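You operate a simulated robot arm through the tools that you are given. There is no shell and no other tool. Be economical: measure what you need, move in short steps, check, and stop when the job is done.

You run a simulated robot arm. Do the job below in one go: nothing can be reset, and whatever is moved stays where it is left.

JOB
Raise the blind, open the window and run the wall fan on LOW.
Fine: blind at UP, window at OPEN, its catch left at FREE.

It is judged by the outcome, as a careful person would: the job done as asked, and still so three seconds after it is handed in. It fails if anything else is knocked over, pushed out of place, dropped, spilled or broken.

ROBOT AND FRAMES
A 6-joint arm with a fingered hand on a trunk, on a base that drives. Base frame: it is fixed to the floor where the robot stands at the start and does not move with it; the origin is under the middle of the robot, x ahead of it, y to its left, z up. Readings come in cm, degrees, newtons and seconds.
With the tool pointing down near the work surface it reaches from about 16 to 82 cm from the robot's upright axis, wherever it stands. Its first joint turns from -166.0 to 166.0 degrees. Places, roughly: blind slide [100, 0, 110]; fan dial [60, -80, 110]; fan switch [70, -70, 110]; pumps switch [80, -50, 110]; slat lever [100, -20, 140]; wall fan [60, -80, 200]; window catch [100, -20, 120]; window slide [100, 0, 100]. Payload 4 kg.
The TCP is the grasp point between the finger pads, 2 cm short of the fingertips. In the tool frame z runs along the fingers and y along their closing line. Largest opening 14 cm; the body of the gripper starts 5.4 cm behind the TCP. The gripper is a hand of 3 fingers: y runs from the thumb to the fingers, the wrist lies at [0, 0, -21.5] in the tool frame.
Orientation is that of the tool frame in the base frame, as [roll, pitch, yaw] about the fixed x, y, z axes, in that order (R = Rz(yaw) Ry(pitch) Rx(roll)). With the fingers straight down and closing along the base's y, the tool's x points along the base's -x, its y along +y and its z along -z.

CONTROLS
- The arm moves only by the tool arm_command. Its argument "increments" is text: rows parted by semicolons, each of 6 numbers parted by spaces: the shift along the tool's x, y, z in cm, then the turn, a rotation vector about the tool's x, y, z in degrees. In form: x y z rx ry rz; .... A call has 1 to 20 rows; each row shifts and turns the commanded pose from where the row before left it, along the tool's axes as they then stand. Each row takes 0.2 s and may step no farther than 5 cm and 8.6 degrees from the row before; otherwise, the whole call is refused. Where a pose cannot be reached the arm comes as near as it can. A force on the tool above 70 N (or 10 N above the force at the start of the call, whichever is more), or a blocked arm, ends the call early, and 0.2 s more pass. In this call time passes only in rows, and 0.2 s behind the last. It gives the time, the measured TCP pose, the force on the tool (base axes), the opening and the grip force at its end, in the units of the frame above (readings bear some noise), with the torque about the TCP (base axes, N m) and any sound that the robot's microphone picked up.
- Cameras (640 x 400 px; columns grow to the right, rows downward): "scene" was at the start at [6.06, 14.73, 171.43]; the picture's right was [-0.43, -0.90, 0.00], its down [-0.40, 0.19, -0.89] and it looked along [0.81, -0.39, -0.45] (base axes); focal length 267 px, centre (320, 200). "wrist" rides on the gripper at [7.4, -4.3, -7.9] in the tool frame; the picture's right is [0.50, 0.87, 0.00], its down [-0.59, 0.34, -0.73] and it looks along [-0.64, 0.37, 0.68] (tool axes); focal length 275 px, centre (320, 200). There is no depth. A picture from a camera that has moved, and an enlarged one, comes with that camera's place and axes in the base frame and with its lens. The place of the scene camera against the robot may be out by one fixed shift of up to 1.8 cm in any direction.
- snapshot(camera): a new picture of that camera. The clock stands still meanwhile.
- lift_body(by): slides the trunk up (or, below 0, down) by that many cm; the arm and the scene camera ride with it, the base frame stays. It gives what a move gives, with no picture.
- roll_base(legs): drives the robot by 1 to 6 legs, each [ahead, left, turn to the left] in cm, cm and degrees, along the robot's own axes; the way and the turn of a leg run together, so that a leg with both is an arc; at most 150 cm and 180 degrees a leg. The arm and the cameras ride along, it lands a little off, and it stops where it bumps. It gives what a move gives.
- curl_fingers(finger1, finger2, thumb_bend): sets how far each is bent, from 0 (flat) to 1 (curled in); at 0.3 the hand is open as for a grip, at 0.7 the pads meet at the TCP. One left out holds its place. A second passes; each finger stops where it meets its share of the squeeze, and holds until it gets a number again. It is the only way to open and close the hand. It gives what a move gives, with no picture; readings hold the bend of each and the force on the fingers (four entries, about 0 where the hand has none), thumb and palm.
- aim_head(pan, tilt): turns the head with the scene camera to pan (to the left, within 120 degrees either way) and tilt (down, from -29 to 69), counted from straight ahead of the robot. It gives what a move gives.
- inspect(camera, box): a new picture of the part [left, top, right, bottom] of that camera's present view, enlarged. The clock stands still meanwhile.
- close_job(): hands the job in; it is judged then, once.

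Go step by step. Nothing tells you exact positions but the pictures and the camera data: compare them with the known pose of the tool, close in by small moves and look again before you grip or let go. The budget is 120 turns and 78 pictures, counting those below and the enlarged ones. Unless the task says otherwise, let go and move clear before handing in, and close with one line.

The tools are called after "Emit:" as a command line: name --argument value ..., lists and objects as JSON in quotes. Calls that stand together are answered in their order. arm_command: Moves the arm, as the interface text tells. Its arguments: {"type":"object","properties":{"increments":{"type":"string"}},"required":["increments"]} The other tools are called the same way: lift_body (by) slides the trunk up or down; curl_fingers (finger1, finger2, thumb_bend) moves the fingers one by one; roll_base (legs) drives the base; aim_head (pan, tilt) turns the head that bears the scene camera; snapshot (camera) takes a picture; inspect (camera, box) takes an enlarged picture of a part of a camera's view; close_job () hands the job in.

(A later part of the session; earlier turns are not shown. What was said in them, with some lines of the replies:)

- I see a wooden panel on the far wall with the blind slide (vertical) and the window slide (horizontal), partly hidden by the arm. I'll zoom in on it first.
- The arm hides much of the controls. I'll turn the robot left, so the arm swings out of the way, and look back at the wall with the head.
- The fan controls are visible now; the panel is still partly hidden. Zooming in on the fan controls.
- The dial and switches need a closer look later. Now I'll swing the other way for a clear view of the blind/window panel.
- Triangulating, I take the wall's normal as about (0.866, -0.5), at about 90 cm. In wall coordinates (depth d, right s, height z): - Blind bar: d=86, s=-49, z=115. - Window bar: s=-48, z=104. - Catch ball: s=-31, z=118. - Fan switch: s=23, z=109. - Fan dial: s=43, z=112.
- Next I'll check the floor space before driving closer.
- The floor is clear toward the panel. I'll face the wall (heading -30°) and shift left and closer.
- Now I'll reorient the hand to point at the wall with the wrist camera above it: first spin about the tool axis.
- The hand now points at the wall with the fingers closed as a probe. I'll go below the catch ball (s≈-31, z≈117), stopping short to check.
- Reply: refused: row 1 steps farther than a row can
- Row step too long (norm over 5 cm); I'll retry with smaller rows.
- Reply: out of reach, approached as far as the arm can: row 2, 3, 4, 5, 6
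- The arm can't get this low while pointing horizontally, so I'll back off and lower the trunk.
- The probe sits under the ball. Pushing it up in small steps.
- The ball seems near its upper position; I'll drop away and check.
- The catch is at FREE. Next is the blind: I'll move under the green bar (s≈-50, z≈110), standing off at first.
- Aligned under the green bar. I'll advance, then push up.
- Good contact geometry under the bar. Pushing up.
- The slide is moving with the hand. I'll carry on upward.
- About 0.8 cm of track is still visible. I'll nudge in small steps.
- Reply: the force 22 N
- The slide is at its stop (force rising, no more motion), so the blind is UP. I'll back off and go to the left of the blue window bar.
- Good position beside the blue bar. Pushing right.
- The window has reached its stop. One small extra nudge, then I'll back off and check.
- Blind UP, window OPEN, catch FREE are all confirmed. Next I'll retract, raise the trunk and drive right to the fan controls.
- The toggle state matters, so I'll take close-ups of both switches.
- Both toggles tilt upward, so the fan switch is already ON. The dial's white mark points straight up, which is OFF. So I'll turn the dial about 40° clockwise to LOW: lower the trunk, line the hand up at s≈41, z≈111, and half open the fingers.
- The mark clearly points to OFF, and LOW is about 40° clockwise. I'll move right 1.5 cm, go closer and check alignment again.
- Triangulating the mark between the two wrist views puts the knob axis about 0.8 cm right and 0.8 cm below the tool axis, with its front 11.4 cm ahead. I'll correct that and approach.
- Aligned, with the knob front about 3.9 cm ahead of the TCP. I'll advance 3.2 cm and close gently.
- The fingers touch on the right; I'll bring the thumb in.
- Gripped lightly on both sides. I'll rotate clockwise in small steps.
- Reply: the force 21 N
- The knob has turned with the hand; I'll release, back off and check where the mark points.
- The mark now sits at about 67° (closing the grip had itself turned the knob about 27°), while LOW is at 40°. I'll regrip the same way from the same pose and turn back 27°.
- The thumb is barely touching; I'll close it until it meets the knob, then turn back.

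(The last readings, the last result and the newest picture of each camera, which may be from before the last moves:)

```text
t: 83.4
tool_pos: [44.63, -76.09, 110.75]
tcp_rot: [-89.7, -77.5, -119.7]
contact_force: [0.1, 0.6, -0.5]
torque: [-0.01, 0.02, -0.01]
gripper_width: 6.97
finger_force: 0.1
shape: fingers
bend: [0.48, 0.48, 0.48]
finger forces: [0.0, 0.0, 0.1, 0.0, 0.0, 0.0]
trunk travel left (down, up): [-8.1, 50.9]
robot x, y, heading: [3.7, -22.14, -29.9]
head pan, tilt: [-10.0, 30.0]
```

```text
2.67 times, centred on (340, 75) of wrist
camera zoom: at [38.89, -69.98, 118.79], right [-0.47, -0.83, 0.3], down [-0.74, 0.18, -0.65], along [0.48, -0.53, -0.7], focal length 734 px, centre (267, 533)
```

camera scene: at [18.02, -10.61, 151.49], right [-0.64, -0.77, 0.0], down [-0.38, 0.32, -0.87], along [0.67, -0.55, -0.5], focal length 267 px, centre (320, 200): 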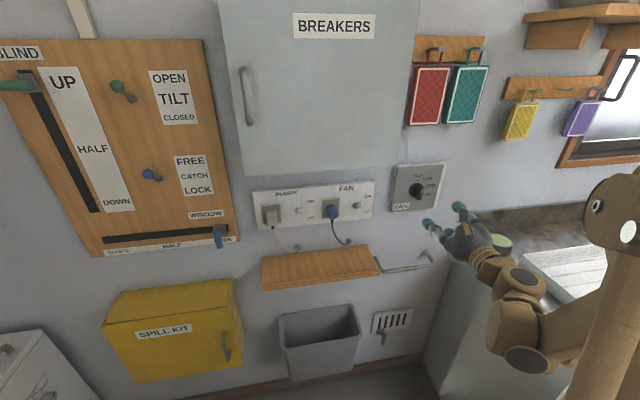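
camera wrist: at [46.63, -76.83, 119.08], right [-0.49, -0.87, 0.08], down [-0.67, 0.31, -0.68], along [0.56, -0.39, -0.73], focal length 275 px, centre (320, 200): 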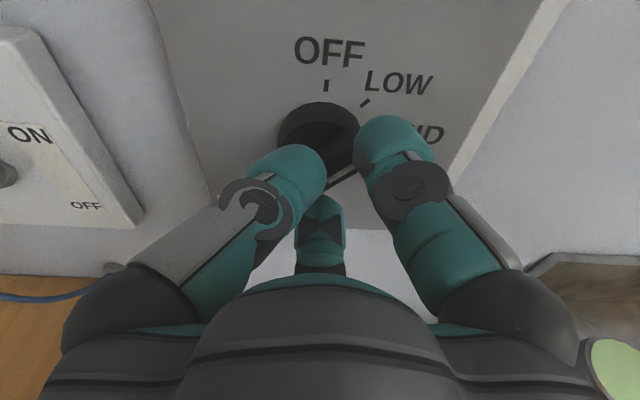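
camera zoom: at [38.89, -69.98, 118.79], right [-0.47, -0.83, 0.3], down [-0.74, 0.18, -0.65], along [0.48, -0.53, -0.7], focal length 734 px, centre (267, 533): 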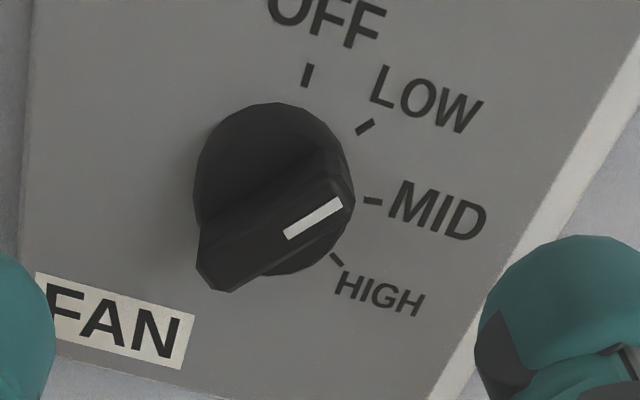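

The mark now computes to about 40°, which is LOW. I'll move clear and check the wall fan and the whole scene.

Emit:
arm_command --increments "0 0 -4 0 0 0;0 0 -4 0 0 0;0 0 -4 0 0 0"

Emit:
aim_head --pan -20 --tilt -15

Emit:
snapshot --camera "scene"

Emit:
aim_head --pan -18 --tilt 10

Emit:
snapshot --camera "scene"

```text
t: 84.2
tool_pos: [34.26, -70.4, 110.89]
tcp_rot: [-89.9, -77.6, -119.6]
contact_force: [-0.2, -0.2, -0.1]
torque: [-0.01, 0.03, 0.02]
gripper_width: 6.96
finger_force: 0.1
shape: fingers
bend: [0.48, 0.48, 0.48]
finger forces: [0.0, 0.0, 0.0, 0.0, 0.0, 0.0]
trunk travel left (down, up): [-8.1, 50.9]
robot x, y, heading: [3.54, -22.31, -29.9]
head pan, tilt: [-10.0, 30.0]
```

```text
t: 85.3
tool_pos: [34.21, -70.28, 110.66]
tcp_rot: [-89.9, -77.6, -119.7]
contact_force: [0.6, 0.8, -0.3]
torque: [-0.02, 0.0, 0.02]
gripper_width: 6.96
finger_force: 0.2
shape: fingers
bend: [0.48, 0.48, 0.48]
finger forces: [0.0, 0.0, 0.1, 0.0, 0.0, 0.1]
trunk travel left (down, up): [-8.1, 50.9]
robot x, y, heading: [3.78, -22.16, -29.9]
head pan, tilt: [-20.0, -15.0]
```

```text
9 pictures are left
camera scene: at [16.27, -10.96, 158.57], right [-0.76, -0.65, 0.0], down [0.17, -0.2, -0.97], along [0.62, -0.74, 0.26], focal length 267 px, centre (320, 200)
```

scene: 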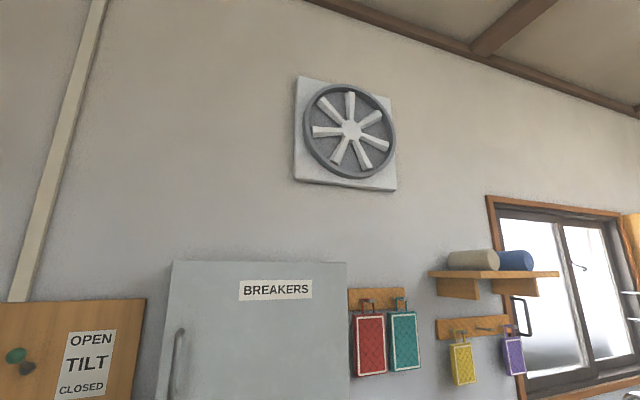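

```text
t: 86.2
tool_pos: [34.3, -70.27, 110.68]
tcp_rot: [-89.9, -77.6, -119.6]
contact_force: [-0.1, -0.2, -0.2]
torque: [-0.02, -0.01, 0.01]
gripper_width: 6.94
finger_force: 0.1
shape: fingers
bend: [0.48, 0.48, 0.48]
finger forces: [0.1, 0.0, 0.1, 0.0, 0.0, 0.0]
trunk travel left (down, up): [-8.1, 50.9]
robot x, y, heading: [3.97, -21.69, -29.6]
head pan, tilt: [-18.0, 10.0]
```

```text
8 pictures are left
camera scene: at [17.31, -11.7, 154.74], right [-0.74, -0.67, 0.0], down [-0.12, 0.13, -0.98], along [0.66, -0.73, -0.17], focal length 267 px, centre (320, 200)
```

scene: 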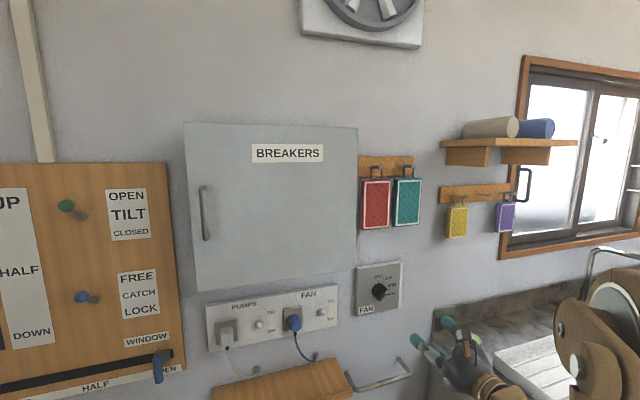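

Now I'll check whether the fan is turning, with a second picture from the same aim, and zoom on the fan switch.

Emit:
inspect --camera "scene" --box '[200, 250, 420, 370]'

Emit:
aim_head --pan -20 --tilt -15

Emit:
inspect --camera "scene" --box '[280, 60, 420, 200]'

```text
2.91 times, centred on (310, 310) of scene
camera zoom: at [17.31, -11.7, 154.74], right [-0.74, -0.67, 0.0], down [-0.12, 0.13, -0.98], along [0.66, -0.73, -0.17], focal length 777 px, centre (349, -120)
```

zoom: 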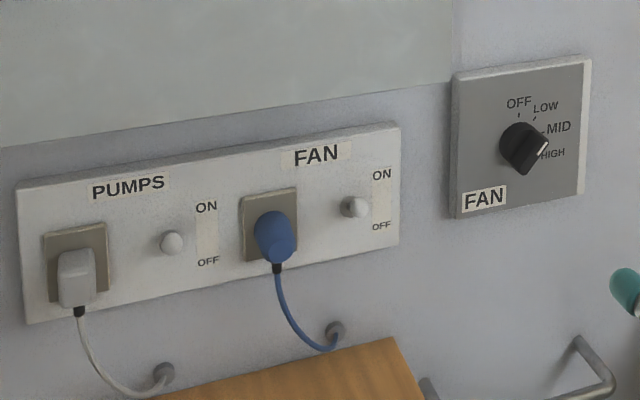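

```text
t: 87.1
tool_pos: [34.25, -70.29, 110.63]
tcp_rot: [-89.9, -77.5, -119.5]
contact_force: [0.4, 0.2, 0.0]
torque: [0.01, 0.02, 0.0]
gripper_width: 6.98
finger_force: 0.0
shape: fingers
bend: [0.48, 0.48, 0.48]
finger forces: [0.1, 0.0, 0.0, 0.1, 0.0, 0.0]
trunk travel left (down, up): [-8.1, 50.9]
robot x, y, heading: [3.32, -21.95, -29.9]
head pan, tilt: [-20.0, -15.0]
```

```text
2.86 times, centred on (350, 130) of scene
camera zoom: at [16.27, -10.97, 158.57], right [-0.76, -0.65, 0.0], down [0.17, -0.2, -0.97], along [0.62, -0.74, 0.26], focal length 763 px, centre (234, 400)
```

zoom: 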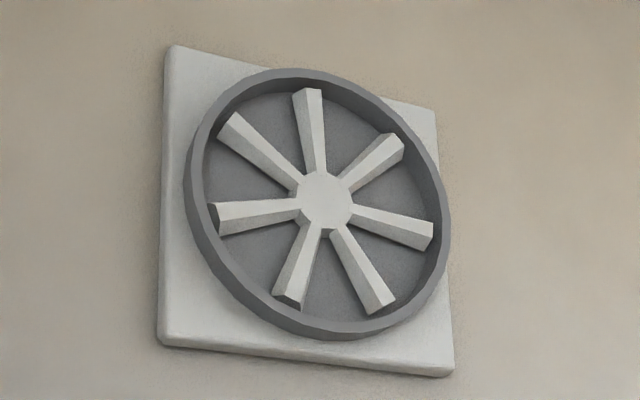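

Emit:
arm_command --increments "0 0 -0.3 0 0 0"

Emit:
inspect --camera "scene" --box '[280, 60, 420, 200]'

```text
t: 87.5
tool_pos: [33.93, -70.16, 110.78]
tcp_rot: [-89.9, -77.6, -119.6]
contact_force: [0.3, -0.5, 0.4]
torque: [0.0, 0.03, 0.01]
gripper_width: 6.99
finger_force: 0.1
shape: fingers
bend: [0.48, 0.48, 0.48]
finger forces: [0.0, 0.0, 0.0, 0.1, 0.0, 0.1]
trunk travel left (down, up): [-8.1, 50.9]
robot x, y, heading: [3.42, -21.95, -29.7]
head pan, tilt: [-20.0, -15.0]
```

```text
2.86 times, centred on (350, 130) of scene
camera zoom: at [16.26, -10.96, 158.57], right [-0.76, -0.65, 0.0], down [0.17, -0.2, -0.97], along [0.62, -0.74, 0.26], focal length 763 px, centre (234, 400)
```

zoom: 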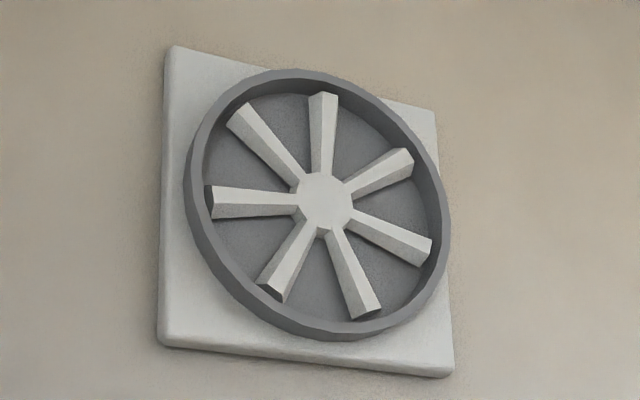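

The fan is turning. One last look at the panel to confirm nothing has drifted.

Emit:
aim_head --pan 20 --tilt 20

Emit:
snapshot --camera "scene"

```text
t: 88.6
tool_pos: [33.9, -70.17, 110.63]
tcp_rot: [-89.8, -77.6, -119.6]
contact_force: [-0.9, 0.0, -0.1]
torque: [0.01, -0.01, -0.01]
gripper_width: 6.99
finger_force: 0.0
shape: fingers
bend: [0.48, 0.48, 0.48]
finger forces: [0.1, 0.1, 0.1, 0.0, 0.0, 0.0]
trunk travel left (down, up): [-8.1, 50.9]
robot x, y, heading: [3.74, -21.63, -29.9]
head pan, tilt: [20.0, 20.0]
```

```text
4 pictures are left
camera scene: at [20.25, -6.41, 153.11], right [-0.17, -0.99, 0.0], down [-0.34, 0.06, -0.94], along [0.93, -0.16, -0.34], focal length 267 px, centre (320, 200)
```

scene: 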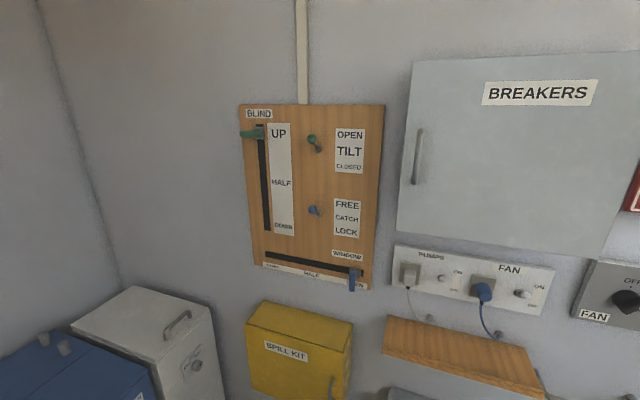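

Blind at UP, window at OPEN, catch at FREE, fan turning on LOW, and the hand is clear, so I'm handing in.

Emit:
close_job

```text
The job is handed in.
```

The blind is at UP, the window is at OPEN with its catch at FREE, and the wall fan is running on LOW; the job is handed in.
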